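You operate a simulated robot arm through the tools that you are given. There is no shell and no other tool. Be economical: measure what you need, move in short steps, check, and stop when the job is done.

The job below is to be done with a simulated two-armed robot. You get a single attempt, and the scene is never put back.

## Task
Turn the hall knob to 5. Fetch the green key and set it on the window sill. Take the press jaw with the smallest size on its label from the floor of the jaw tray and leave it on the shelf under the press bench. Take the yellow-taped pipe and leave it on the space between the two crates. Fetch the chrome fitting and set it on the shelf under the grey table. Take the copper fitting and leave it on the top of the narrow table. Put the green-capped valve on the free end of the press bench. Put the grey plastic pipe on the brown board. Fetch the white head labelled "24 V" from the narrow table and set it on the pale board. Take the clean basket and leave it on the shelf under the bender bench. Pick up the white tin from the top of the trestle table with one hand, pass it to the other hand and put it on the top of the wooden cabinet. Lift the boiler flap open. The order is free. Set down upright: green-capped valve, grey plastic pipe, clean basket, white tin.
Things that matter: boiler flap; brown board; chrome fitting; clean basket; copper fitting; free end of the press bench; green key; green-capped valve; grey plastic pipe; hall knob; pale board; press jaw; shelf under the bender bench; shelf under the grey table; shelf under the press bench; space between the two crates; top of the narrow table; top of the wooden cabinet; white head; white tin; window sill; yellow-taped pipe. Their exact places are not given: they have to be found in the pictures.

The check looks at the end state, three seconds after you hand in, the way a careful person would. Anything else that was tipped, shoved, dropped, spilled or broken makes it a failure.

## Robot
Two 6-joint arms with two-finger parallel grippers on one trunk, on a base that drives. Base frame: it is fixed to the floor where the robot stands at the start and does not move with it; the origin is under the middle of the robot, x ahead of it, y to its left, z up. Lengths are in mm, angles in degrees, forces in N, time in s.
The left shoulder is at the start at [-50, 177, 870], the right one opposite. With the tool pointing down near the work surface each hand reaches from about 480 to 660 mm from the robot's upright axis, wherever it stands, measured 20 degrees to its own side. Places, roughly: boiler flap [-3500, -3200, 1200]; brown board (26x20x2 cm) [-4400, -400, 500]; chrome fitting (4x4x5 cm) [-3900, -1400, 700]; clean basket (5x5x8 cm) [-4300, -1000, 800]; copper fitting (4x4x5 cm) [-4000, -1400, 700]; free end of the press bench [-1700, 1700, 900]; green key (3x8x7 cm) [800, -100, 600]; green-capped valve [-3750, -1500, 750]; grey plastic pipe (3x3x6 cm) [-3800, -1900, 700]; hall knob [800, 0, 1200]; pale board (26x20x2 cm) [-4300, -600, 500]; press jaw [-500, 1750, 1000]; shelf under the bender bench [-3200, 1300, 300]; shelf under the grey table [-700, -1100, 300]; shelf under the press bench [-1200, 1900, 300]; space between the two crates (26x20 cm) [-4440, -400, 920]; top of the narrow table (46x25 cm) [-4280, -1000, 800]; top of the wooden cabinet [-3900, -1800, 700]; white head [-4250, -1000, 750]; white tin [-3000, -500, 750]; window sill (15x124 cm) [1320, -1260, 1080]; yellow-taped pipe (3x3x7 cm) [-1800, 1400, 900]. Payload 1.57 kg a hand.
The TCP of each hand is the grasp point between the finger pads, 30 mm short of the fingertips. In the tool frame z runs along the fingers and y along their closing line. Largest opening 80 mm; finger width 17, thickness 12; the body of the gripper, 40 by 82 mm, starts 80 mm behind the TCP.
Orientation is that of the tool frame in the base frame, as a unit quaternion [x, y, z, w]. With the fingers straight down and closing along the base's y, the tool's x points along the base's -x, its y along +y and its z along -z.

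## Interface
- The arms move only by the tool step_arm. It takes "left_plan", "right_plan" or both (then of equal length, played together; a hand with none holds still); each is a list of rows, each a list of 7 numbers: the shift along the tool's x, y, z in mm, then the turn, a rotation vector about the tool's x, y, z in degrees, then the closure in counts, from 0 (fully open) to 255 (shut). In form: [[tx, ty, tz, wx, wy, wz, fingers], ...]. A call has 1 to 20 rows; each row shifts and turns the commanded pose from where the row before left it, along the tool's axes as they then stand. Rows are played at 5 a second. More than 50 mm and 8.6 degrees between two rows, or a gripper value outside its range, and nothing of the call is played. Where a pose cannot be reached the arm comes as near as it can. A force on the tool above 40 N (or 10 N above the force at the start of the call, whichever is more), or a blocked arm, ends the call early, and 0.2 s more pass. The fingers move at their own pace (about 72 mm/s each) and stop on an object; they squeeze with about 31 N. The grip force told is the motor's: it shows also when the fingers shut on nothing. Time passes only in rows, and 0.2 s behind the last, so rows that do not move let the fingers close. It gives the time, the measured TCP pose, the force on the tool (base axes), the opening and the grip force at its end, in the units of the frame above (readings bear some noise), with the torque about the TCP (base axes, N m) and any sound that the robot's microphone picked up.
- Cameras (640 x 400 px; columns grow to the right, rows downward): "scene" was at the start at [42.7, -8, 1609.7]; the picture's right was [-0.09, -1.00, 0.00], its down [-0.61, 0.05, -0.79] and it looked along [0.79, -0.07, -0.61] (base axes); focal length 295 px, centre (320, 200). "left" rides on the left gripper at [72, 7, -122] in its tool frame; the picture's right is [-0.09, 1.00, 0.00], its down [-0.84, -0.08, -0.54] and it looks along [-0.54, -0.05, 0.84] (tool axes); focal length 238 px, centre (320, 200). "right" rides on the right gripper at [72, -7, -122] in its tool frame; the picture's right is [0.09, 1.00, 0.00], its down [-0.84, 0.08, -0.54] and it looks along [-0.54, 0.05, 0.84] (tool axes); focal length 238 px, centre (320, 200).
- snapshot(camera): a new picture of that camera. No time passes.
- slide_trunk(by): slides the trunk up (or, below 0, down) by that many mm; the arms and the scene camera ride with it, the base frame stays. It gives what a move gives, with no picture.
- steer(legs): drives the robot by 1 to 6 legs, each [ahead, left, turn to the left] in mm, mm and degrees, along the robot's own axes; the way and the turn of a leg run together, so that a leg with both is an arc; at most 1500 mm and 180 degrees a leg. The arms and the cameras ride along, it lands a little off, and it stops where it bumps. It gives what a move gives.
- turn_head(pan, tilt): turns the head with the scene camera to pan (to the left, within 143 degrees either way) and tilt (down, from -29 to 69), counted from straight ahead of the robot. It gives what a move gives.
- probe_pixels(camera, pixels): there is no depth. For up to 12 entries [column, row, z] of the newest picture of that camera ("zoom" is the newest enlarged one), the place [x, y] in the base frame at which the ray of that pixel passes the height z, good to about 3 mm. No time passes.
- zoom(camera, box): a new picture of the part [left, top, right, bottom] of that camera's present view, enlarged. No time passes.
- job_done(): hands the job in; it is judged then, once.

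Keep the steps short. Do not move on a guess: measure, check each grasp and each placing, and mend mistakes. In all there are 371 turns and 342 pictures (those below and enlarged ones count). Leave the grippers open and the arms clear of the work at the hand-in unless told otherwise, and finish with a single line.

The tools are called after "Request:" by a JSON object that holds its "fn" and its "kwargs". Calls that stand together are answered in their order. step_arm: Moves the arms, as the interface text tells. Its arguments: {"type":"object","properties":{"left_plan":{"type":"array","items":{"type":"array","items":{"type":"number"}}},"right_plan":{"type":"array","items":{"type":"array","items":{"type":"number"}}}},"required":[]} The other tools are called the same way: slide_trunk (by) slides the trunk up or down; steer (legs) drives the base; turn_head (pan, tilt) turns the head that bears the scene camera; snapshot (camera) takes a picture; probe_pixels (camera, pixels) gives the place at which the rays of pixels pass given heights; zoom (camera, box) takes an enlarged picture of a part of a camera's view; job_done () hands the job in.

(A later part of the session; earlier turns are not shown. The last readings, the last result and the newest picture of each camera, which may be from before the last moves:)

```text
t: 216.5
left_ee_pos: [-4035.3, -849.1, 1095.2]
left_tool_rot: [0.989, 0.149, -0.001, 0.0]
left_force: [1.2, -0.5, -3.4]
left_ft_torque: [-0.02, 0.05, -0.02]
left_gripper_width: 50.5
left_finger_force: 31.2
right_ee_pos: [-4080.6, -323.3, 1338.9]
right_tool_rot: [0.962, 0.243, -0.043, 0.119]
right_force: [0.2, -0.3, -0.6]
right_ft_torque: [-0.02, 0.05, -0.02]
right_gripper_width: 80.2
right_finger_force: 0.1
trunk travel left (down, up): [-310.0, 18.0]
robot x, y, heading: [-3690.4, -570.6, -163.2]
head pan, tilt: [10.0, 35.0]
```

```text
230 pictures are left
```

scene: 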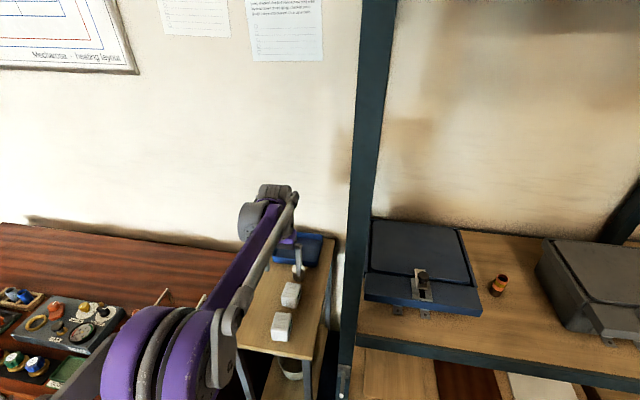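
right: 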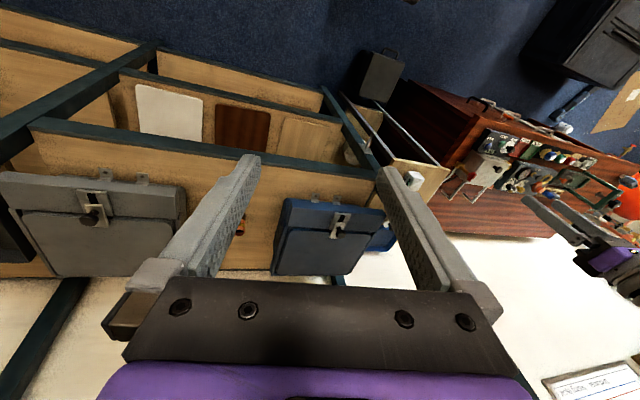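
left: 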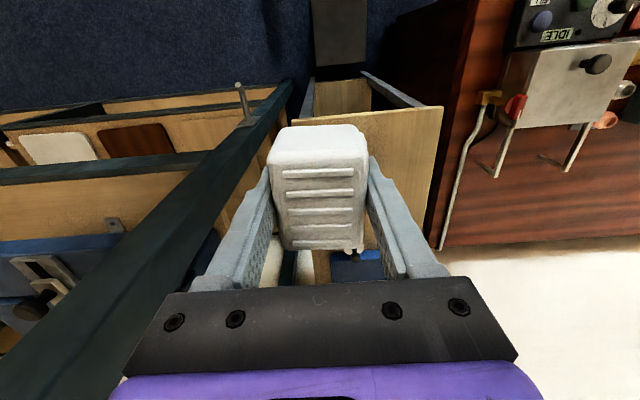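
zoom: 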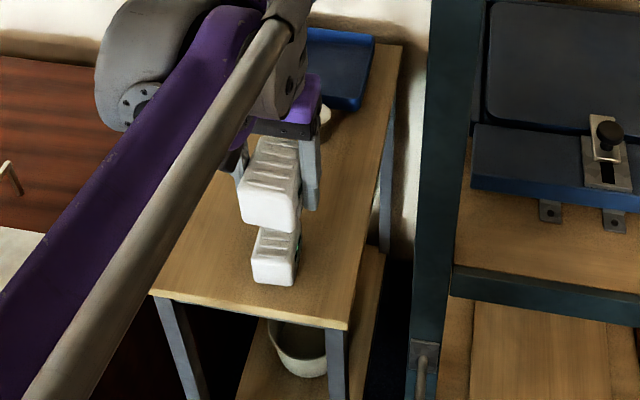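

Next, place it on the pale (tan) board at the rack's lower shelf. I reposition in front of it and lower the trunk to see underneath.

Request:
{"fn": "steer", "kwargs": {"legs": [[-157, -352, 0.5]]}}

Request:
{"fn": "slide_trunk", "kwargs": {"by": -310}}

Request:
{"fn": "turn_head", "kwargs": {"pan": 15, "tilt": 30}}

Request:
{"fn": "snapshot", "kwargs": {"camera": "scene"}}

Request:
{"fn": "snapshot", "kwargs": {"camera": "left"}}

```text
t: 220.1
left_ee_pos: [-3988.6, -475.9, 1094.9]
left_tool_rot: [0.988, 0.153, -0.001, 0.001]
left_force: [0.4, -0.2, -2.9]
left_ft_torque: [0.0, -0.01, 0.0]
left_gripper_width: 50.1
left_finger_force: 30.4
right_ee_pos: [-4036.6, 49.1, 1338.8]
right_tool_rot: [0.961, 0.246, -0.041, 0.118]
right_force: [0.0, 0.4, -0.7]
right_ft_torque: [0.01, -0.01, -0.01]
right_gripper_width: 80.0
right_finger_force: 0.2
trunk travel left (down, up): [-310.0, 18.0]
robot x, y, heading: [-3641.0, -197.1, -162.4]
head pan, tilt: [10.0, 35.0]
```

```text
t: 223.2
left_ee_pos: [-3987.9, -476.6, 784.1]
left_tool_rot: [0.988, 0.154, -0.001, 0.0]
left_force: [0.7, 0.3, -2.9]
left_ft_torque: [0.0, -0.01, 0.04]
left_gripper_width: 50.0
left_finger_force: 30.9
right_ee_pos: [-4036.4, 47.6, 1028.6]
right_tool_rot: [0.961, 0.246, -0.042, 0.118]
right_force: [-0.5, -0.1, 0.5]
right_ft_torque: [-0.02, 0.01, 0.02]
right_gripper_width: 79.8
right_finger_force: 0.1
trunk travel left (down, up): [0.0, 328.0]
robot x, y, heading: [-3638.2, -196.6, -162.4]
head pan, tilt: [10.0, 35.0]
```

```text
t: 223.9
left_ee_pos: [-3988.2, -474.9, 785.2]
left_tool_rot: [0.988, 0.153, 0.0, 0.0]
left_force: [-0.6, -0.1, -2.8]
left_ft_torque: [-0.01, 0.02, 0.0]
left_gripper_width: 50.1
left_finger_force: 31.3
right_ee_pos: [-4035.0, 48.9, 1028.3]
right_tool_rot: [0.961, 0.246, -0.041, 0.117]
right_force: [-0.1, 0.3, -0.6]
right_ft_torque: [-0.04, -0.01, -0.03]
right_gripper_width: 80.0
right_finger_force: 0.2
trunk travel left (down, up): [0.0, 328.0]
robot x, y, heading: [-3640.3, -196.4, -162.4]
head pan, tilt: [15.0, 30.0]
```

```text
229 pictures are left
```

scene: 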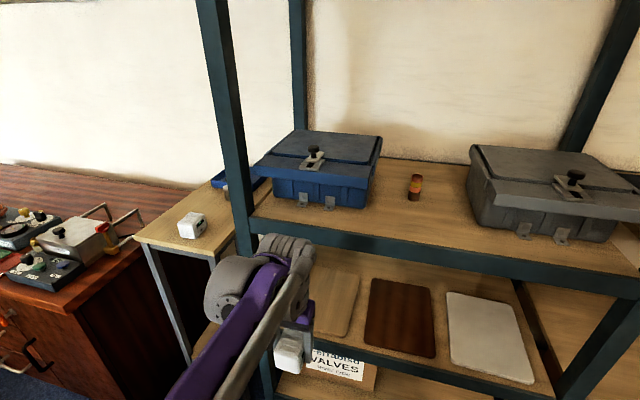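

```text
228 pictures are left
```

left: 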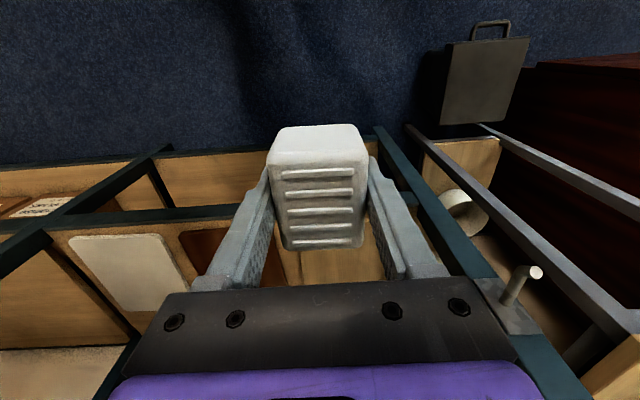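

Trunk down: the lower shelf and boards are visible (tan board at ~(335,300) partly hidden by the arm). I probe board edges at z≈520 and zoom.

Request:
{"fn": "probe_pixels", "kwargs": {"camera": "scene", "pixels": [[358, 275, 520], [345, 336, 520], [318, 333, 520], [372, 279, 520], [366, 346, 520], [433, 357, 520], [430, 285, 520], [400, 320, 520]]}}

Request:
{"fn": "zoom", "kwargs": {"camera": "scene", "box": [220, 220, 460, 370]}}

```text
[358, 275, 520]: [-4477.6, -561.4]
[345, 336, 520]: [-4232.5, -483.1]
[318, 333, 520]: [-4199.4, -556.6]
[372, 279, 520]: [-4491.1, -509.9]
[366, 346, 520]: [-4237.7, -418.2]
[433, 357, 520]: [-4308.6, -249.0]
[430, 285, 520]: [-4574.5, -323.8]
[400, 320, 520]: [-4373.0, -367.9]
```

```text
2.67 times, centred on (340, 295) of scene
```

zoom: 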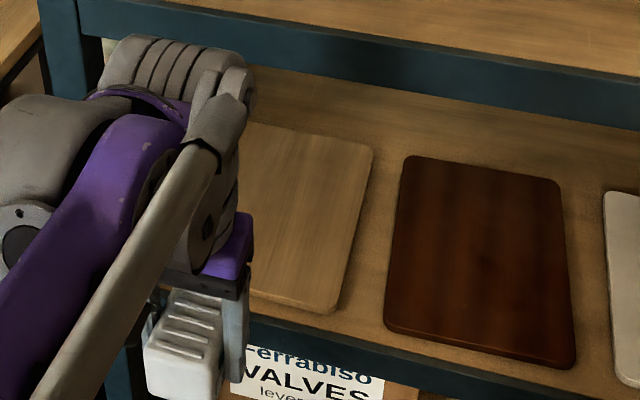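

Request:
{"fn": "probe_pixels", "kwargs": {"camera": "left", "pixels": [[150, 217, 450], [150, 217, 500], [110, 290, 475], [110, 290, 500], [190, 285, 475], [70, 240, 475], [70, 240, 500], [163, 235, 475], [163, 235, 500]]}}

Request:
{"fn": "probe_pixels", "kwargs": {"camera": "scene", "pixels": [[321, 339, 450], [321, 339, 500], [447, 293, 475], [447, 293, 500], [452, 362, 475], [452, 362, 500]]}}

Request:
{"fn": "zoom", "kwargs": {"camera": "left", "box": [40, 190, 280, 340]}}

```text
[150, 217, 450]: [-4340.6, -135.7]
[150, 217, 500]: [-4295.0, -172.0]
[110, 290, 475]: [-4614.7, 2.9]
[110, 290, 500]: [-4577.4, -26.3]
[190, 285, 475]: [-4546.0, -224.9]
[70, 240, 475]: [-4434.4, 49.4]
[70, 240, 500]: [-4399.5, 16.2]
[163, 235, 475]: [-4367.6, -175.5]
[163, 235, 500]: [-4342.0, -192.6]
```

```text
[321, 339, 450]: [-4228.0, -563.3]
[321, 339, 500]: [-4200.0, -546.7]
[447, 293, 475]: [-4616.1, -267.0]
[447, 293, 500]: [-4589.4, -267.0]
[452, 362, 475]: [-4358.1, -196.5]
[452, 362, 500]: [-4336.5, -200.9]
```

```text
2.67 times, centred on (160, 265) of left
```

zoom: 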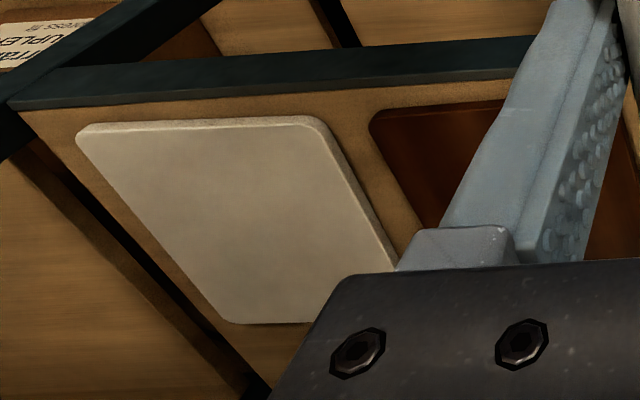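

Request:
{"fn": "probe_pixels", "kwargs": {"camera": "scene", "pixels": [[400, 258, 870], [400, 258, 850], [400, 258, 830], [400, 234, 912], [400, 234, 890], [285, 237, 1000], [285, 237, 980], [285, 237, 960]]}}

```text
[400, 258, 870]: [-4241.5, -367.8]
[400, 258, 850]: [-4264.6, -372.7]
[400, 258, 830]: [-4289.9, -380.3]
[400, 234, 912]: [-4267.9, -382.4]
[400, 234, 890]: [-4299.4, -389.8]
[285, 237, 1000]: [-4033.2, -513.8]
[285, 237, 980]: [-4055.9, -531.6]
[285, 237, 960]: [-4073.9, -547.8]
```

I lower the hand in front of the rack to z≈600 and pitch it 20° forward, so only the gripper enters under the upper shelf.

Request:
{"fn": "step_arm", "kwargs": {"left_plan": [[0, 0, 37, 0, 0, 0, 255], [0, 0, 37, 0, 0, 0, 255], [0, 0, 37, 0, 0, 0, 255], [0, 0, 37, 0, 0, 0, 255], [0, 0, 37, 0, 0, 0, 255], [0, 0, 0, 0, -6.7, 0, 255], [0, 0, 0, 0, -6.7, 0, 255], [0, 0, 0, 0, -6.6, 0, 255]]}}

Request:
{"fn": "snapshot", "kwargs": {"camera": "scene"}}

Request:
{"fn": "snapshot", "kwargs": {"camera": "left"}}

```text
t: 225.7
left_ee_pos: [-3987.7, -477.2, 600.5]
left_tool_rot: [0.973, 0.15, -0.174, 0.026]
left_force: [-0.3, -0.4, -2.6]
left_ft_torque: [0.04, 0.01, 0.0]
left_gripper_width: 50.1
left_finger_force: 30.8
right_ee_pos: [-4035.5, 49.0, 1028.7]
right_tool_rot: [0.961, 0.246, -0.041, 0.118]
right_force: [-0.8, 0.9, 0.6]
right_ft_torque: [-0.01, -0.03, 0.03]
right_gripper_width: 80.1
right_finger_force: 0.2
trunk travel left (down, up): [0.0, 328.0]
robot x, y, heading: [-3639.7, -194.3, -162.4]
head pan, tilt: [15.0, 30.0]
```

```text
225 pictures are left
```

scene: 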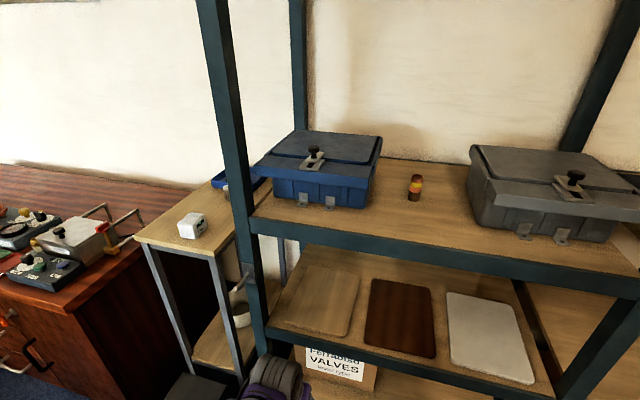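

```text
224 pictures are left
```

left: 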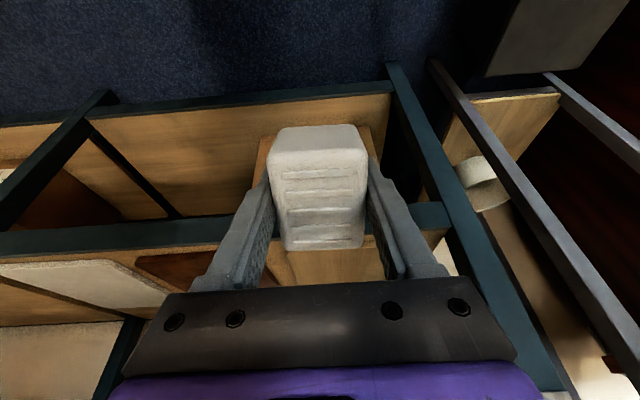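

The tan board is fully visible now: corners ≈(285,320),(343,336),(358,275),(312,268). Probe its placement spot.

Request:
{"fn": "probe_pixels", "kwargs": {"camera": "scene", "pixels": [[285, 320, 525], [343, 335, 525], [358, 275, 525], [312, 268, 525], [325, 300, 525], [318, 313, 525], [248, 285, 650], [248, 285, 600], [262, 340, 500]]}}

Request:
{"fn": "zoom", "kwargs": {"camera": "scene", "box": [220, 240, 380, 380]}}

```text
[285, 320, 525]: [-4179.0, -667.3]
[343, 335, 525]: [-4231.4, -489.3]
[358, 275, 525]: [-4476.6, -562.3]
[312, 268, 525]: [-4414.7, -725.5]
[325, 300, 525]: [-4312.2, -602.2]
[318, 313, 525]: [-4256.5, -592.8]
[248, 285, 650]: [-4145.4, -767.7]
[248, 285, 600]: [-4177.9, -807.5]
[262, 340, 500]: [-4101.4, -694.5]
```

```text
2.86 times, centred on (300, 310) of scene
```

zoom: 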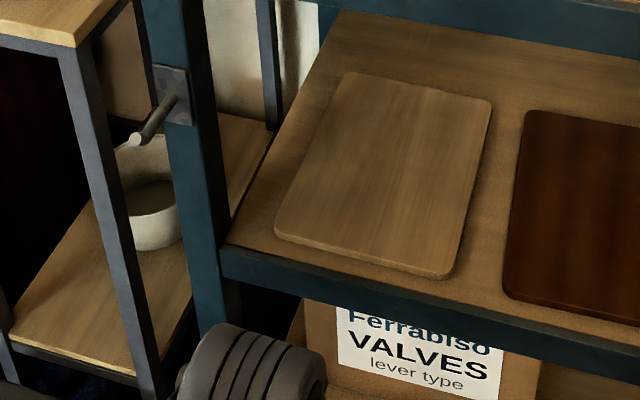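

The left post (and a peg) is close to where my wrist would be, so I approach diagonally: turn 17.5° left and stand further right; target spot on the board's right-front part (-4277,-553).

Request:
{"fn": "steer", "kwargs": {"legs": [[90, -226, 17.5]]}}

Request:
{"fn": "step_arm", "kwargs": {"left_plan": [[-32, 1, 11.6, 0, 0, 0, 255], [-32, 1, 11.6, 0, 0, 0, 255], [-32, 1, 11.6, 0, 0, 0, 255], [0, 0, 0, 0, -6, 0, 255]]}}

Request:
{"fn": "snapshot", "kwargs": {"camera": "scene"}}

```text
t: 228.2
left_ee_pos: [-4062.2, -409.3, 600.5]
left_tool_rot: [0.938, 0.3, -0.165, 0.053]
left_force: [0.1, 0.2, -3.1]
left_ft_torque: [-0.01, -0.01, 0.02]
left_gripper_width: 50.3
left_finger_force: 31.4
right_ee_pos: [-4268.6, 76.9, 1028.0]
right_tool_rot: [0.911, 0.393, -0.023, 0.123]
right_force: [0.3, 0.4, -0.9]
right_ft_torque: [0.0, -0.02, 0.0]
right_gripper_width: 80.2
right_finger_force: 0.1
trunk travel left (down, up): [0.0, 328.0]
robot x, y, heading: [-3820.8, -31.5, -144.3]
head pan, tilt: [15.0, 30.0]
```

```text
t: 229.2
left_ee_pos: [-4144.4, -471.9, 600.5]
left_tool_rot: [0.928, 0.297, -0.215, 0.069]
left_force: [-0.2, -0.4, -3.4]
left_ft_torque: [0.0, 0.02, -0.01]
left_gripper_width: 50.1
left_finger_force: 30.5
right_ee_pos: [-4268.5, 77.0, 1029.0]
right_tool_rot: [0.911, 0.392, -0.023, 0.123]
right_force: [-0.1, -0.9, -0.1]
right_ft_torque: [0.02, 0.03, -0.03]
right_gripper_width: 80.1
right_finger_force: 0.1
trunk travel left (down, up): [0.0, 328.0]
robot x, y, heading: [-3818.6, -31.3, -144.5]
head pan, tilt: [15.0, 30.0]
```

```text
222 pictures are left
```

scene: 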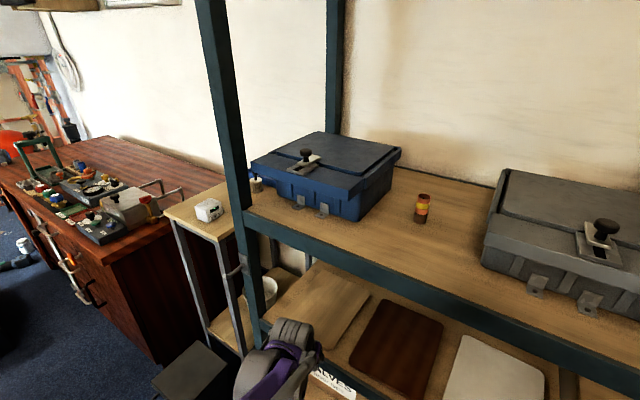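

My right hand would meet the rack's middle post; I pull it back first.

Request:
{"fn": "step_arm", "kwargs": {"right_plan": [[40, -10, 0, 0, 0, 0, 0], [40, -10, 0, 0, 0, 0, 0], [40, -10, 0, 0, 0, 0, 0], [40, -10, 0, 0, 0, 0, 0]]}}

```text
t: 230.2
left_ee_pos: [-4143.8, -471.4, 601.2]
left_tool_rot: [0.928, 0.297, -0.215, 0.068]
left_force: [-0.1, 0.1, -2.7]
left_ft_torque: [-0.03, -0.01, 0.01]
left_gripper_width: 49.8
left_finger_force: 31.2
right_ee_pos: [-4184.9, 218.1, 999.2]
right_tool_rot: [0.911, 0.393, -0.022, 0.123]
right_force: [-1.1, -0.9, -0.2]
right_ft_torque: [-0.01, 0.0, 0.0]
right_gripper_width: 79.8
right_finger_force: 0.2
trunk travel left (down, up): [0.0, 328.0]
robot x, y, heading: [-3817.6, -34.6, -144.6]
head pan, tilt: [15.0, 30.0]
```

Request:
{"fn": "steer", "kwargs": {"legs": [[154, -10, 0]]}}

Request:
{"fn": "snapshot", "kwargs": {"camera": "left"}}

Request:
{"fn": "snapshot", "kwargs": {"camera": "scene"}}

```text
t: 231.7
left_ee_pos: [-4276.1, -554.6, 601.0]
left_tool_rot: [0.928, 0.298, -0.215, 0.069]
left_force: [-0.7, -0.9, -2.6]
left_ft_torque: [0.01, 0.03, -0.03]
left_gripper_width: 50.0
left_finger_force: 31.4
right_ee_pos: [-4318.6, 134.1, 998.3]
right_tool_rot: [0.911, 0.393, -0.022, 0.122]
right_force: [0.4, -0.2, 0.3]
right_ft_torque: [0.04, -0.03, 0.0]
right_gripper_width: 79.9
right_finger_force: 0.1
trunk travel left (down, up): [0.0, 328.0]
robot x, y, heading: [-3952.1, -115.3, -144.6]
head pan, tilt: [15.0, 30.0]
```

```text
221 pictures are left
```

left: 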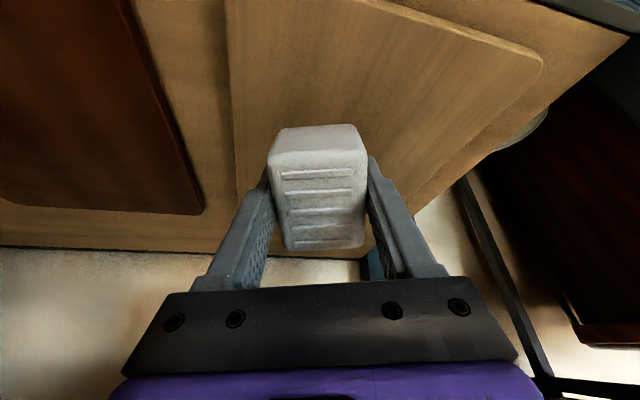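

```text
220 pictures are left
```

scene: 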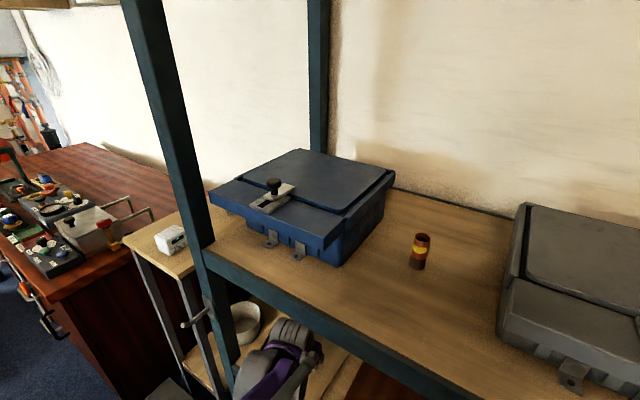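

Request:
{"fn": "probe_pixels", "kwargs": {"camera": "left", "pixels": [[232, 60, 525], [235, 185, 525], [300, 10, 525], [540, 70, 525], [400, 215, 525], [200, 210, 525]]}}

```text
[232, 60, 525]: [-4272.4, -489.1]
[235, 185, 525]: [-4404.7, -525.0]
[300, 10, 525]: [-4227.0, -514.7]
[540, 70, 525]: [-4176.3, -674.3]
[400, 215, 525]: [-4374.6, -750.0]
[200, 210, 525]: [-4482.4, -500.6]
```

The geometry agrees. I lower straight down 30 mm then in small steps to contact.

Request:
{"fn": "step_arm", "kwargs": {"left_plan": [[6.6, 0, 13.5, 0, 0, 0, 255], [5.3, 0, 10.8, 0, 0, 0, 255], [1.3, 0, 2.7, 0, 0, 0, 255], [1.3, 0, 2.7, 0, 0, 0, 255], [1.3, 0, 2.7, 0, 0, 0, 255], [1.3, 0, 2.7, 0, 0, 0, 255], [1.3, 0, 2.7, 0, 0, 0, 255], [1.3, 0, 2.7, 0, 0, 0, 255]]}}

```text
t: 233.2
left_ee_pos: [-4275.7, -554.1, 562.9]
left_tool_rot: [0.928, 0.296, -0.216, 0.069]
left_force: [3.6, 3.1, 17.4]
left_ft_torque: [0.25, -0.4, -0.01]
left_gripper_width: 49.7
left_finger_force: 31.4
right_ee_pos: [-4317.9, 135.6, 1000.1]
right_tool_rot: [0.911, 0.394, -0.023, 0.124]
right_force: [0.1, 0.3, -0.5]
right_ft_torque: [-0.02, -0.03, 0.0]
right_gripper_width: 80.1
right_finger_force: 0.2
trunk travel left (down, up): [0.0, 328.0]
robot x, y, heading: [-3950.9, -116.4, -144.4]
head pan, tilt: [15.0, 30.0]
stopped in row 7 (left hand): the force on the tool passed its limit at 57 N (the readings are from after the stop); the commanded pose is now the measured one
```

Contact at 563 as predicted. I open slowly so the head settles flat, then back the hand out along its own axis.

Request:
{"fn": "step_arm", "kwargs": {"left_plan": [[0, 0, 0, 0, 0, 0, 110], [0, 0, 0, 0, 0, 0, 90], [0, 0, 0, 0, 0, 0, 70], [0, 0, 0, 0, 0, 0, 30], [0, 0, 0, 0, 0, 0, 0], [0, 0, 0, 0, 0, 0, 0]]}}

Request:
{"fn": "snapshot", "kwargs": {"camera": "left"}}

```text
t: 234.6
left_ee_pos: [-4277.8, -553.3, 563.1]
left_tool_rot: [0.927, 0.297, -0.217, 0.07]
left_force: [-3.7, 11.7, 22.1]
left_ft_torque: [-0.19, -0.13, -0.2]
left_gripper_width: 71.5
left_finger_force: 0.1
right_ee_pos: [-4317.9, 136.1, 999.3]
right_tool_rot: [0.911, 0.392, -0.023, 0.123]
right_force: [0.2, -0.5, -0.1]
right_ft_torque: [-0.01, 0.03, -0.02]
right_gripper_width: 79.8
right_finger_force: 0.1
trunk travel left (down, up): [0.0, 328.0]
robot x, y, heading: [-3951.0, -117.8, -144.5]
head pan, tilt: [15.0, 30.0]
```

```text
219 pictures are left
```

left: 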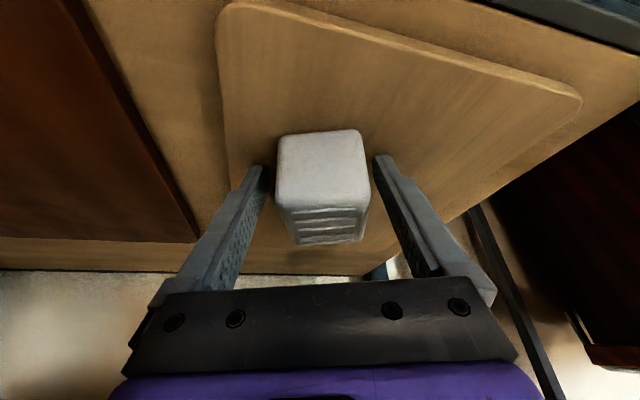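

The head sits flat on the board; the fingertips seem to press on the board, so I lift straight up 12 mm, fully open, then withdraw back and up.

Request:
{"fn": "step_arm", "kwargs": {"left_plan": [[-2.6, 0, -5.4, 0, 0, 0, 0], [-2.6, 0, -5.4, 0, 0, 0, 0], [0, 0, 0, 0, 0, 0, 0]]}}

Request:
{"fn": "snapshot", "kwargs": {"camera": "left"}}

```text
t: 235.4
left_ee_pos: [-4276.3, -553.1, 573.8]
left_tool_rot: [0.927, 0.298, -0.215, 0.07]
left_force: [-0.6, 0.0, 0.4]
left_ft_torque: [0.02, 0.03, -0.01]
left_gripper_width: 80.3
left_finger_force: 0.1
right_ee_pos: [-4319.8, 135.2, 999.6]
right_tool_rot: [0.911, 0.394, -0.023, 0.122]
right_force: [0.3, -0.4, -0.2]
right_ft_torque: [0.02, 0.02, 0.01]
right_gripper_width: 80.0
right_finger_force: 0.0
trunk travel left (down, up): [0.0, 328.0]
robot x, y, heading: [-3947.3, -117.1, -144.6]
head pan, tilt: [15.0, 30.0]
```

```text
218 pictures are left
```

left: 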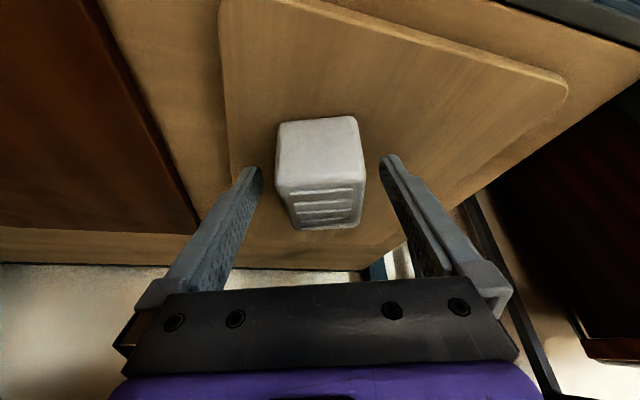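

Head rests on the pale board. I drive straight back 220 mm.

Request:
{"fn": "steer", "kwargs": {"legs": [[-220, 0, 0]]}}

Request:
{"fn": "snapshot", "kwargs": {"camera": "scene"}}

```text
t: 237.1
left_ee_pos: [-4095.1, -425.6, 573.7]
left_tool_rot: [0.927, 0.299, -0.216, 0.069]
left_force: [0.1, -0.1, 0.5]
left_ft_torque: [-0.02, 0.01, 0.02]
left_gripper_width: 80.0
left_finger_force: 0.1
right_ee_pos: [-4139.8, 263.5, 1000.0]
right_tool_rot: [0.911, 0.394, -0.022, 0.122]
right_force: [-0.5, 0.6, -0.3]
right_ft_torque: [-0.03, 0.02, 0.01]
right_gripper_width: 79.8
right_finger_force: 0.0
trunk travel left (down, up): [0.0, 328.0]
robot x, y, heading: [-3768.4, 9.5, -144.2]
head pan, tilt: [15.0, 30.0]
```

```text
217 pictures are left
```

scene: 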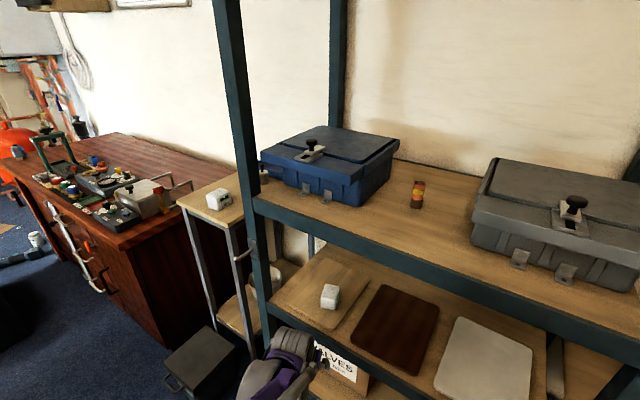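

The head sits on the tan board. I level the hand, raise it and the trunk.

Request:
{"fn": "step_arm", "kwargs": {"left_plan": [[0, 0, -30, 0, 6.5, 0, 0], [0, 0, -30, 0, 6.5, 0, 0], [0, 0, -30, 0, 6.5, 0, 0], [0, 0, -30, 0, 6.3, 0, 0], [10, 0, -40, 0, 0, 0, 0], [10, 0, -40, 0, 0, 0, 0]]}}

Request:
{"fn": "slide_trunk", "kwargs": {"by": 310}}

Request:
{"fn": "turn_head", "kwargs": {"pan": 50, "tilt": 30}}

Request:
{"fn": "snapshot", "kwargs": {"camera": "scene"}}

```text
t: 238.5
left_ee_pos: [-4052.1, -397.6, 766.8]
left_tool_rot: [0.952, 0.306, -0.002, 0.0]
left_force: [-0.3, 0.0, 0.0]
left_ft_torque: [0.0, 0.0, -0.02]
left_gripper_width: 80.0
left_finger_force: 0.1
right_ee_pos: [-4138.7, 263.3, 999.1]
right_tool_rot: [0.91, 0.394, -0.022, 0.123]
right_force: [0.3, 0.3, -0.2]
right_ft_torque: [0.0, 0.0, 0.01]
right_gripper_width: 79.9
right_finger_force: 0.1
trunk travel left (down, up): [0.0, 328.0]
robot x, y, heading: [-3772.6, 11.0, -144.5]
head pan, tilt: [15.0, 30.0]
```

```text
t: 241.6
left_ee_pos: [-4050.6, -393.6, 1076.9]
left_tool_rot: [0.952, 0.307, -0.004, 0.002]
left_force: [0.0, 0.0, -0.8]
left_ft_torque: [0.02, -0.01, 0.01]
left_gripper_width: 80.1
left_finger_force: 0.1
right_ee_pos: [-4141.1, 261.5, 1312.8]
right_tool_rot: [0.91, 0.395, -0.03, 0.125]
right_force: [-0.1, 0.3, -0.1]
right_ft_torque: [0.0, -0.03, 0.01]
right_gripper_width: 79.9
right_finger_force: 0.0
trunk travel left (down, up): [-310.0, 18.0]
robot x, y, heading: [-3769.9, 14.4, -144.1]
head pan, tilt: [15.0, 30.0]
```

```text
t: 242.6
left_ee_pos: [-4050.5, -394.3, 1078.2]
left_tool_rot: [0.952, 0.307, -0.003, 0.0]
left_force: [0.4, 0.0, 0.1]
left_ft_torque: [-0.02, 0.02, 0.0]
left_gripper_width: 80.0
left_finger_force: 0.0
right_ee_pos: [-4140.8, 261.4, 1311.7]
right_tool_rot: [0.91, 0.395, -0.03, 0.125]
right_force: [0.4, -0.4, -0.3]
right_ft_torque: [0.01, -0.01, 0.01]
right_gripper_width: 80.1
right_finger_force: 0.1
trunk travel left (down, up): [-310.0, 18.0]
robot x, y, heading: [-3773.1, 11.5, -144.1]
head pan, tilt: [50.0, 30.0]
```

```text
216 pictures are left
```

scene: 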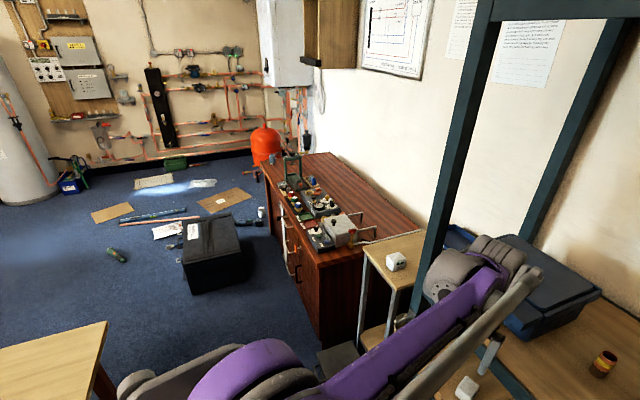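

I go to the wooden cabinet: turn square and strafe left 1000 mm.

Request:
{"fn": "steer", "kwargs": {"legs": [[0, 0, -18.4], [0, 1000, 0]]}}

Request:
{"fn": "turn_head", "kwargs": {"pan": 25, "tilt": 40}}

Request:
{"fn": "snapshot", "kwargs": {"camera": "scene"}}

Request:
{"fn": "snapshot", "kwargs": {"camera": "left"}}

```text
t: 252.6
left_ee_pos: [-3857.2, -1227.9, 1078.2]
left_tool_rot: [0.987, 0.159, -0.003, 0.001]
left_force: [0.5, 0.1, 0.6]
left_ft_torque: [-0.01, -0.03, 0.0]
left_gripper_width: 80.2
left_finger_force: 0.0
right_ee_pos: [-3748.9, -575.3, 1312.2]
right_tool_rot: [0.959, 0.253, -0.049, 0.119]
right_force: [0.2, -0.6, 0.1]
right_ft_torque: [0.03, -0.01, 0.0]
right_gripper_width: 80.2
right_finger_force: 0.0
trunk travel left (down, up): [-310.0, 18.0]
robot x, y, heading: [-3469.1, -925.1, -161.7]
head pan, tilt: [50.0, 30.0]
```

```text
t: 253.5
left_ee_pos: [-3857.8, -1227.4, 1078.8]
left_tool_rot: [0.987, 0.159, -0.003, 0.001]
left_force: [0.4, -0.4, -0.1]
left_ft_torque: [-0.02, -0.01, 0.02]
left_gripper_width: 79.8
left_finger_force: 0.1
right_ee_pos: [-3749.0, -575.1, 1310.0]
right_tool_rot: [0.959, 0.252, -0.049, 0.119]
right_force: [0.3, -0.5, -0.4]
right_ft_torque: [0.06, 0.0, 0.0]
right_gripper_width: 79.7
right_finger_force: 0.1
trunk travel left (down, up): [-310.0, 18.0]
robot x, y, heading: [-3470.1, -922.0, -161.6]
head pan, tilt: [25.0, 40.0]
```

```text
215 pictures are left
```

scene: 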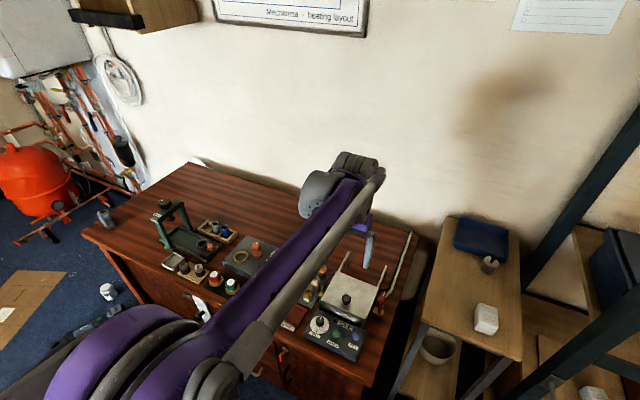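

```text
214 pictures are left
```

left: 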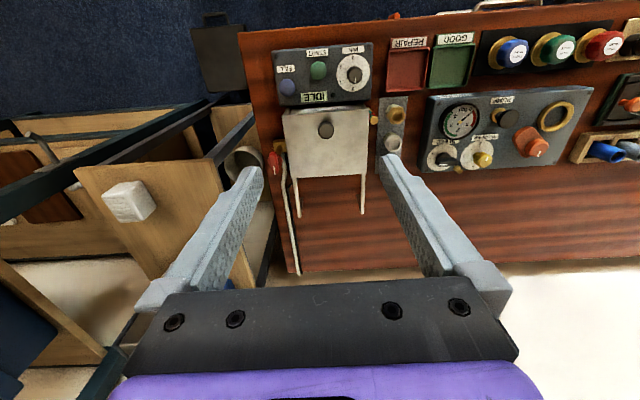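

I see the control panel items; copper and chrome fittings near left-image (395,125), capped valves (blue, green, red) at (510–605,45). I check the floor on the left for the toolbox.

Request:
{"fn": "turn_head", "kwargs": {"pan": 75, "tilt": 45}}

Request:
{"fn": "snapshot", "kwargs": {"camera": "scene"}}

Request:
{"fn": "zoom", "kwargs": {"camera": "left", "box": [360, 20, 640, 195]}}

```text
t: 254.6
left_ee_pos: [-3858.9, -1227.9, 1077.6]
left_tool_rot: [0.987, 0.159, -0.004, 0.001]
left_force: [0.8, 0.0, -0.4]
left_ft_torque: [-0.01, -0.01, -0.03]
left_gripper_width: 80.0
left_finger_force: 0.2
right_ee_pos: [-3748.0, -575.9, 1311.6]
right_tool_rot: [0.959, 0.253, -0.048, 0.118]
right_force: [0.4, 0.2, 0.9]
right_ft_torque: [0.01, -0.02, 0.03]
right_gripper_width: 80.1
right_finger_force: 0.1
trunk travel left (down, up): [-310.0, 18.0]
robot x, y, heading: [-3465.7, -921.8, -161.9]
head pan, tilt: [75.0, 45.0]
```

```text
213 pictures are left
```

scene: 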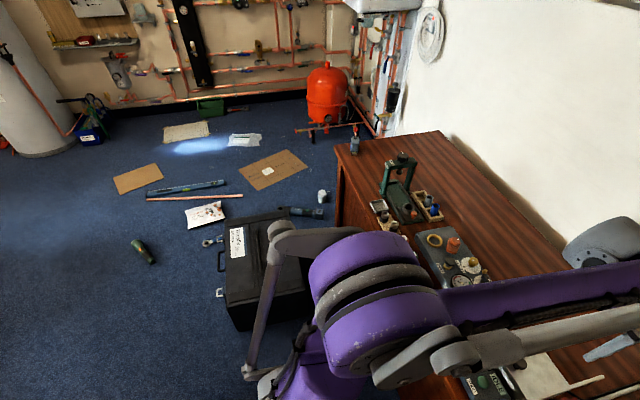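

```text
2.29 times, centred on (500, 108) of left
```

zoom: 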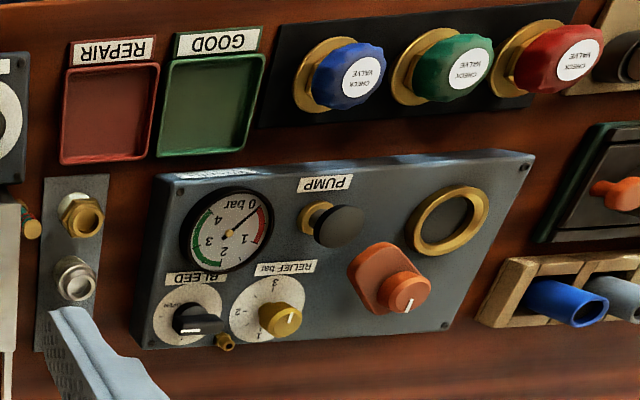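

Request:
{"fn": "probe_pixels", "kwargs": {"camera": "left", "pixels": [[397.4, 114.5, 740], [393, 142, 740], [550, 50, 760], [513, 55, 760], [605, 150, 760], [245, 33, 720], [420, 270, 720]]}}

Request:
{"fn": "probe_pixels", "kwargs": {"camera": "scene", "pixels": [[240, 330, 0], [312, 315, 0], [222, 232, 250], [285, 213, 250], [337, 145, 720], [430, 133, 720], [435, 206, 740]]}}

Request:
{"fn": "zoom", "kwargs": {"camera": "scene", "box": [330, 120, 490, 280]}}

```text
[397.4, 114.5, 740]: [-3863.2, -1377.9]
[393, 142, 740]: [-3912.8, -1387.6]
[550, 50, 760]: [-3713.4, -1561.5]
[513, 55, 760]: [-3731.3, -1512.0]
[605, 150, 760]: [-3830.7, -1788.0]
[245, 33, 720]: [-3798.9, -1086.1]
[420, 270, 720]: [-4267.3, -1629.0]
```

```text
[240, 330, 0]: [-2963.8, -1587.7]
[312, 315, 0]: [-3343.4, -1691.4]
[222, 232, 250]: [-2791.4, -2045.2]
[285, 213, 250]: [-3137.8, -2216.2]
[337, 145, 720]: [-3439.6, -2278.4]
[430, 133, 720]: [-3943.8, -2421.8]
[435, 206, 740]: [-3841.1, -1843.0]
```

```text
2.50 times, centred on (410, 200) of scene
```

zoom: 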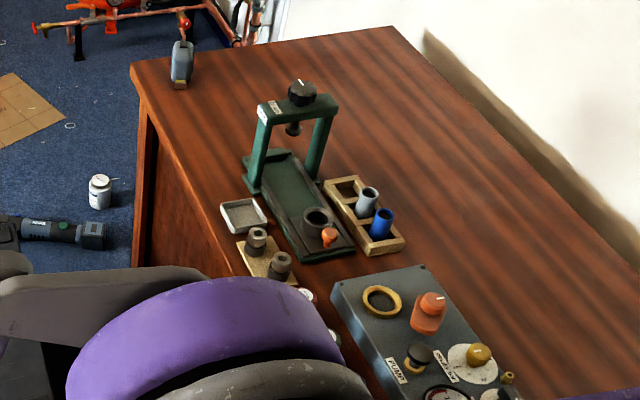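

Request:
{"fn": "turn_head", "kwargs": {"pan": 0, "tilt": 69}}

Request:
{"fn": "snapshot", "kwargs": {"camera": "scene"}}

```text
t: 256.1
left_ee_pos: [-3858.8, -1227.1, 1077.7]
left_tool_rot: [0.987, 0.159, -0.003, 0.001]
left_force: [-0.3, 1.4, 0.2]
left_ft_torque: [-0.01, -0.01, 0.02]
left_gripper_width: 79.9
left_finger_force: 0.1
right_ee_pos: [-3749.2, -575.8, 1312.7]
right_tool_rot: [0.959, 0.253, -0.048, 0.119]
right_force: [-0.1, 0.1, 0.8]
right_ft_torque: [0.01, 0.02, 0.02]
right_gripper_width: 80.0
right_finger_force: 0.1
trunk travel left (down, up): [-310.0, 18.0]
robot x, y, heading: [-3470.8, -923.4, -161.5]
head pan, tilt: [0.0, 68.8]
```

```text
210 pictures are left
```

scene: 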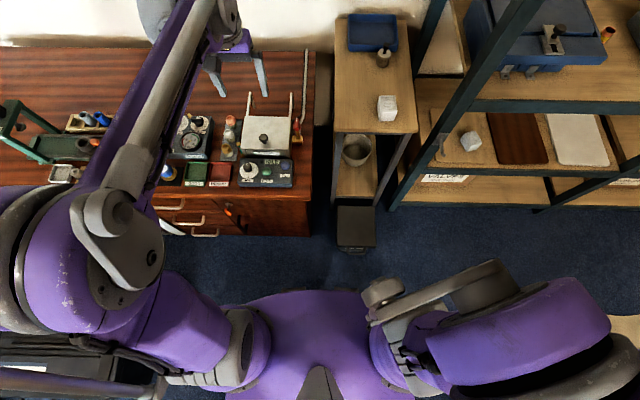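

Request:
{"fn": "zoom", "kwargs": {"camera": "scene", "box": [150, 100, 330, 212]}}

```text
3.56 times, centred on (240, 156) of scene
```

zoom: 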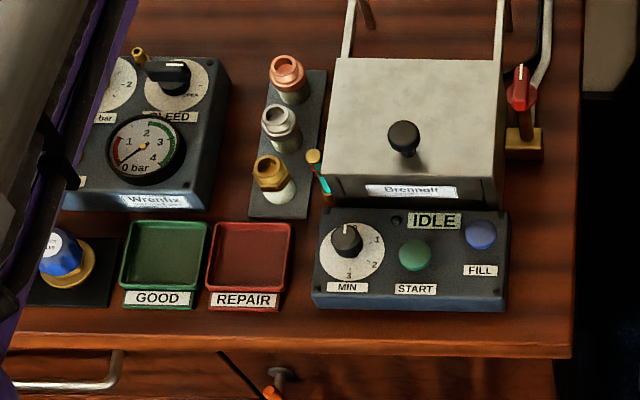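

There are three fittings: brass in front, chrome in the middle, copper at the back. I shift a little and put the left hand above the copper one.

Request:
{"fn": "steer", "kwargs": {"legs": [[40, 100, -1]]}}

Request:
{"fn": "snapshot", "kwargs": {"camera": "left"}}

Request:
{"fn": "turn_head", "kwargs": {"pan": 15, "tilt": 50}}

Request:
{"fn": "snapshot", "kwargs": {"camera": "scene"}}

```text
t: 257.6
left_ee_pos: [-3871.0, -1328.7, 1076.6]
left_tool_rot: [0.988, 0.151, -0.004, 0.001]
left_force: [-0.6, -0.2, -0.7]
left_ft_torque: [0.02, -0.03, 0.03]
left_gripper_width: 79.9
left_finger_force: 0.0
right_ee_pos: [-3749.8, -677.7, 1311.2]
right_tool_rot: [0.961, 0.244, -0.05, 0.117]
right_force: [0.3, -0.7, 0.1]
right_ft_torque: [0.0, -0.01, -0.02]
right_gripper_width: 79.9
right_finger_force: 0.0
trunk travel left (down, up): [-310.0, 18.0]
robot x, y, heading: [-3475.0, -1029.8, -162.4]
head pan, tilt: [0.0, 68.8]
```

```text
208 pictures are left
```

left: 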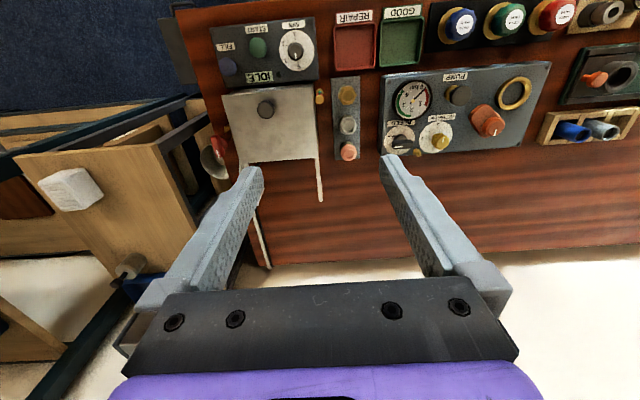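

```text
t: 258.5
left_ee_pos: [-3870.3, -1329.8, 1078.1]
left_tool_rot: [0.988, 0.152, -0.004, 0.0]
left_force: [0.7, 0.5, 0.1]
left_ft_torque: [0.04, -0.04, 0.01]
left_gripper_width: 80.2
left_finger_force: 0.0
right_ee_pos: [-3750.2, -677.9, 1311.7]
right_tool_rot: [0.961, 0.245, -0.05, 0.118]
right_force: [-0.3, -0.1, 0.4]
right_ft_torque: [-0.01, 0.01, -0.01]
right_gripper_width: 80.1
right_finger_force: 0.1
trunk travel left (down, up): [-310.0, 18.0]
robot x, y, heading: [-3478.2, -1029.3, -162.4]
head pan, tilt: [15.0, 50.0]
```

```text
207 pictures are left
```

scene: 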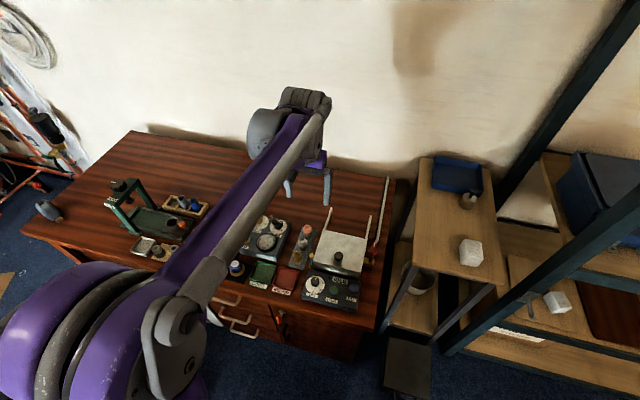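

Request:
{"fn": "zoom", "kwargs": {"camera": "left", "box": [210, 70, 390, 215]}}

Request:
{"fn": "zoom", "kwargs": {"camera": "scene", "box": [280, 170, 400, 310]}}

```text
2.76 times, centred on (300, 142) of left
```

zoom: 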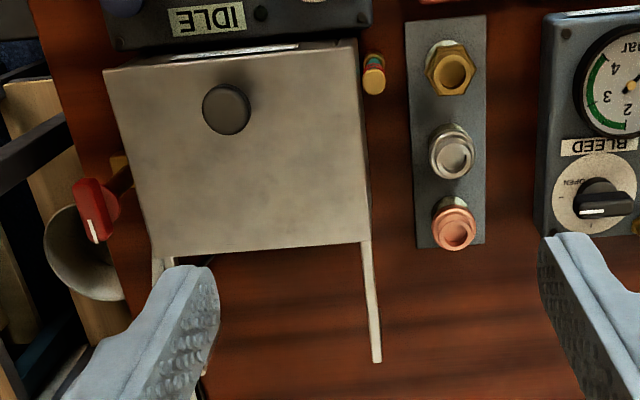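

```text
2.86 times, centred on (340, 240) of scene
```

zoom: 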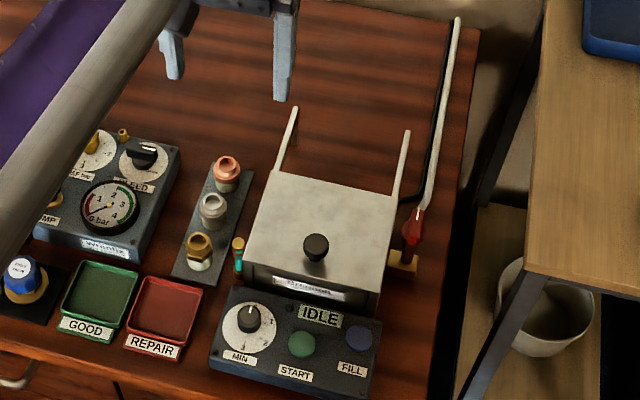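

Request:
{"fn": "probe_pixels", "kwargs": {"camera": "left", "pixels": [[348.9, 151, 740], [348.9, 151, 760], [348.9, 151, 780], [317, 160, 780], [317, 160, 800]]}}

Request:
{"fn": "probe_pixels", "kwargs": {"camera": "scene", "pixels": [[307.5, 227.8, 740], [307.5, 227.8, 760], [307.5, 227.8, 780], [324.5, 230, 780], [324.5, 230, 800]]}}

```text
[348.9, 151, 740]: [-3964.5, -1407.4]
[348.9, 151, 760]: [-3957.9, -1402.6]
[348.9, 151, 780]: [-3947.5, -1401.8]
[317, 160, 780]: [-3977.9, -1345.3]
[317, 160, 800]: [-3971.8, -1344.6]
```

```text
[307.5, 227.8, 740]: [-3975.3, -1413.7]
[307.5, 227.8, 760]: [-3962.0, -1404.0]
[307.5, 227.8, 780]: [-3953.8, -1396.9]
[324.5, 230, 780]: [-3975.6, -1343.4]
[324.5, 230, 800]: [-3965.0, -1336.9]
```

Copper fitting top ≈ (-3957,-1402,~768). Hover above it at z≈830 with 50 mm opening.

Request:
{"fn": "step_arm", "kwargs": {"left_plan": [[-35, 15, 30, 0, 0, 0, 96], [-35, 15, 30, 0, 0, 0, 96], [-35, 14, 30, 0, 0, 0, 96], [0, 0, 45, 0, 0, 0, 96], [0, 0, 45, 0, 0, 0, 96], [0, 0, 45, 0, 0, 0, 96], [0, 0, 20, 0, 0, 0, 96], [0, 0, 0, 0, 0, 0, 96]]}}

Request:
{"fn": "snapshot", "kwargs": {"camera": "left"}}

```text
t: 260.3
left_ee_pos: [-3958.1, -1400.5, 833.5]
left_tool_rot: [0.989, 0.151, -0.003, 0.001]
left_force: [0.1, -0.2, 0.1]
left_ft_torque: [0.02, 0.01, 0.0]
left_gripper_width: 49.8
left_finger_force: 0.0
right_ee_pos: [-3750.8, -677.6, 1311.5]
right_tool_rot: [0.961, 0.245, -0.049, 0.119]
right_force: [0.5, 0.4, 0.7]
right_ft_torque: [0.02, -0.01, 0.03]
right_gripper_width: 80.3
right_finger_force: 0.0
trunk travel left (down, up): [-310.0, 18.0]
robot x, y, heading: [-3477.9, -1030.9, -162.2]
head pan, tilt: [15.0, 50.0]
```

```text
204 pictures are left
```

left: 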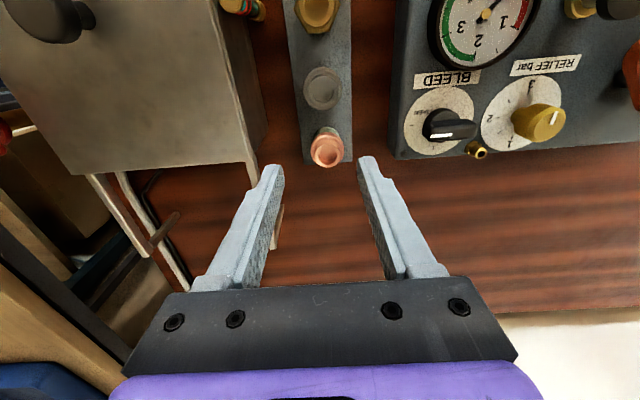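

Request:
{"fn": "step_arm", "kwargs": {"left_plan": [[2, 5, 30, 0, 0, 0, 96], [0, 0, 30, 0, 0, 0, 96], [0, 0, 8, 0, 0, 0, 96], [0, 0, 0, 0, 0, 0, 96]]}}

Request:
{"fn": "snapshot", "kwargs": {"camera": "left"}}

```text
t: 261.3
left_ee_pos: [-3957.8, -1405.9, 764.7]
left_tool_rot: [0.989, 0.151, -0.003, 0.0]
left_force: [0.0, -0.2, -0.4]
left_ft_torque: [-0.02, -0.03, -0.02]
left_gripper_width: 49.7
left_finger_force: 0.1
right_ee_pos: [-3750.3, -677.7, 1312.2]
right_tool_rot: [0.961, 0.245, -0.05, 0.118]
right_force: [0.1, 0.6, 0.0]
right_ft_torque: [-0.02, -0.03, 0.03]
right_gripper_width: 80.0
right_finger_force: 0.1
trunk travel left (down, up): [-310.0, 18.0]
robot x, y, heading: [-3476.7, -1029.4, -162.2]
head pan, tilt: [15.0, 50.0]
```

```text
203 pictures are left
```

left: 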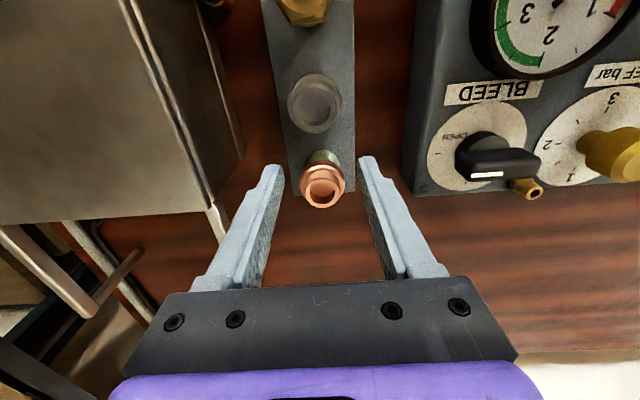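

Well centred. Close and lift.

Request:
{"fn": "step_arm", "kwargs": {"left_plan": [[0, 0, 3, 0, 0, 0, 255], [0, 0, 0, 0, 0, 0, 255], [0, 0, 0, 0, 0, 0, 255], [0, 0, 0, 0, 0, 0, 255]]}}

Request:
{"fn": "step_arm", "kwargs": {"left_plan": [[0, 0, -20, 0, 0, 0, 255], [0, 0, -30, 0, 0, 0, 255], [0, 0, -40, 0, 0, 0, 255], [0, 0, -40, 0, 0, 0, 255], [0, 0, -40, 0, 0, 0, 255], [0, 0, -40, 0, 0, 0, 255], [10, 0, -40, 0, 0, 0, 255]]}}

Request:
{"fn": "snapshot", "kwargs": {"camera": "left"}}

```text
t: 262.3
left_ee_pos: [-3956.5, -1405.8, 762.7]
left_tool_rot: [0.989, 0.151, -0.004, 0.0]
left_force: [-1.3, -0.7, 10.6]
left_ft_torque: [-0.1, 0.17, 0.0]
left_gripper_width: 28.7
left_finger_force: 31.1
right_ee_pos: [-3748.8, -678.0, 1311.9]
right_tool_rot: [0.961, 0.245, -0.049, 0.119]
right_force: [-0.2, -0.4, 0.1]
right_ft_torque: [-0.04, -0.02, 0.04]
right_gripper_width: 79.7
right_finger_force: 0.1
trunk travel left (down, up): [-310.0, 18.0]
robot x, y, heading: [-3476.0, -1032.1, -162.5]
head pan, tilt: [15.0, 50.0]
```

```text
t: 263.9
left_ee_pos: [-3946.1, -1403.3, 1010.7]
left_tool_rot: [0.988, 0.152, -0.003, 0.001]
left_force: [-0.4, 0.2, -0.3]
left_ft_torque: [0.03, -0.01, 0.01]
left_gripper_width: 28.5
left_finger_force: 31.0
right_ee_pos: [-3749.4, -677.4, 1312.2]
right_tool_rot: [0.961, 0.245, -0.049, 0.12]
right_force: [-0.1, -0.1, -0.7]
right_ft_torque: [0.03, 0.01, -0.05]
right_gripper_width: 80.1
right_finger_force: 0.1
trunk travel left (down, up): [-310.0, 18.0]
robot x, y, heading: [-3477.5, -1031.5, -162.6]
head pan, tilt: [15.0, 50.0]
```

```text
202 pictures are left
```

left: 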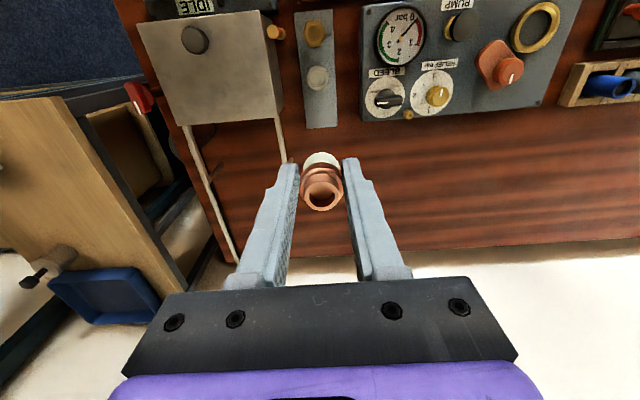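

Copper held (28.5 mm). Next: narrow table. I strafe right 410 mm.

Request:
{"fn": "steer", "kwargs": {"legs": [[10, -410, 0]]}}

Request:
{"fn": "snapshot", "kwargs": {"camera": "scene"}}

Request:
{"fn": "snapshot", "kwargs": {"camera": "left"}}

```text
t: 268.0
left_ee_pos: [-4079.5, -1015.1, 1010.3]
left_tool_rot: [0.988, 0.153, -0.003, 0.0]
left_force: [0.0, -0.3, -1.7]
left_ft_torque: [-0.01, -0.03, 0.01]
left_gripper_width: 28.1
left_finger_force: 31.1
right_ee_pos: [-3882.7, -290.0, 1311.7]
right_tool_rot: [0.961, 0.246, -0.049, 0.119]
right_force: [0.3, -0.1, 0.7]
right_ft_torque: [0.02, 0.0, -0.02]
right_gripper_width: 80.3
right_finger_force: 0.1
trunk travel left (down, up): [-310.0, 18.0]
robot x, y, heading: [-3611.3, -641.0, -162.7]
head pan, tilt: [15.0, 50.0]
```

```text
201 pictures are left
```

scene: 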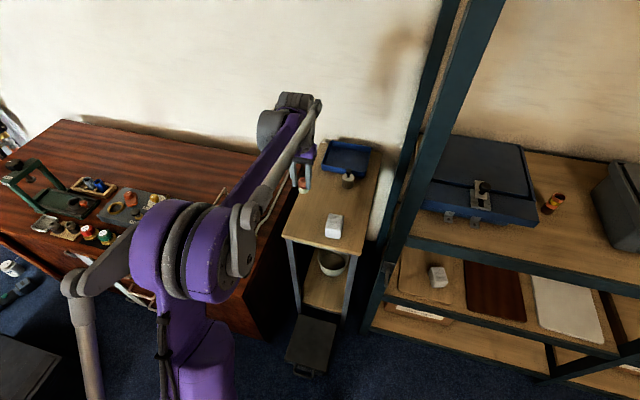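

```text
200 pictures are left
```

left: 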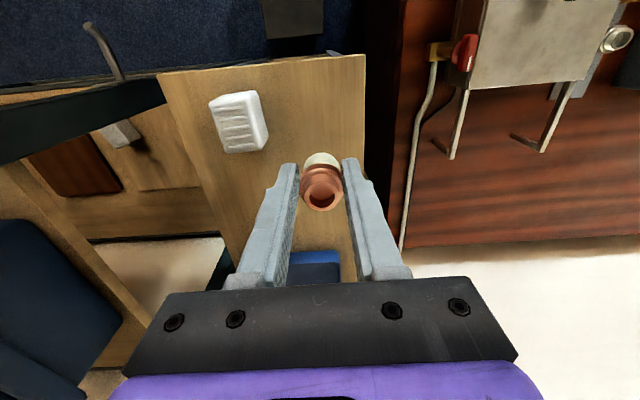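

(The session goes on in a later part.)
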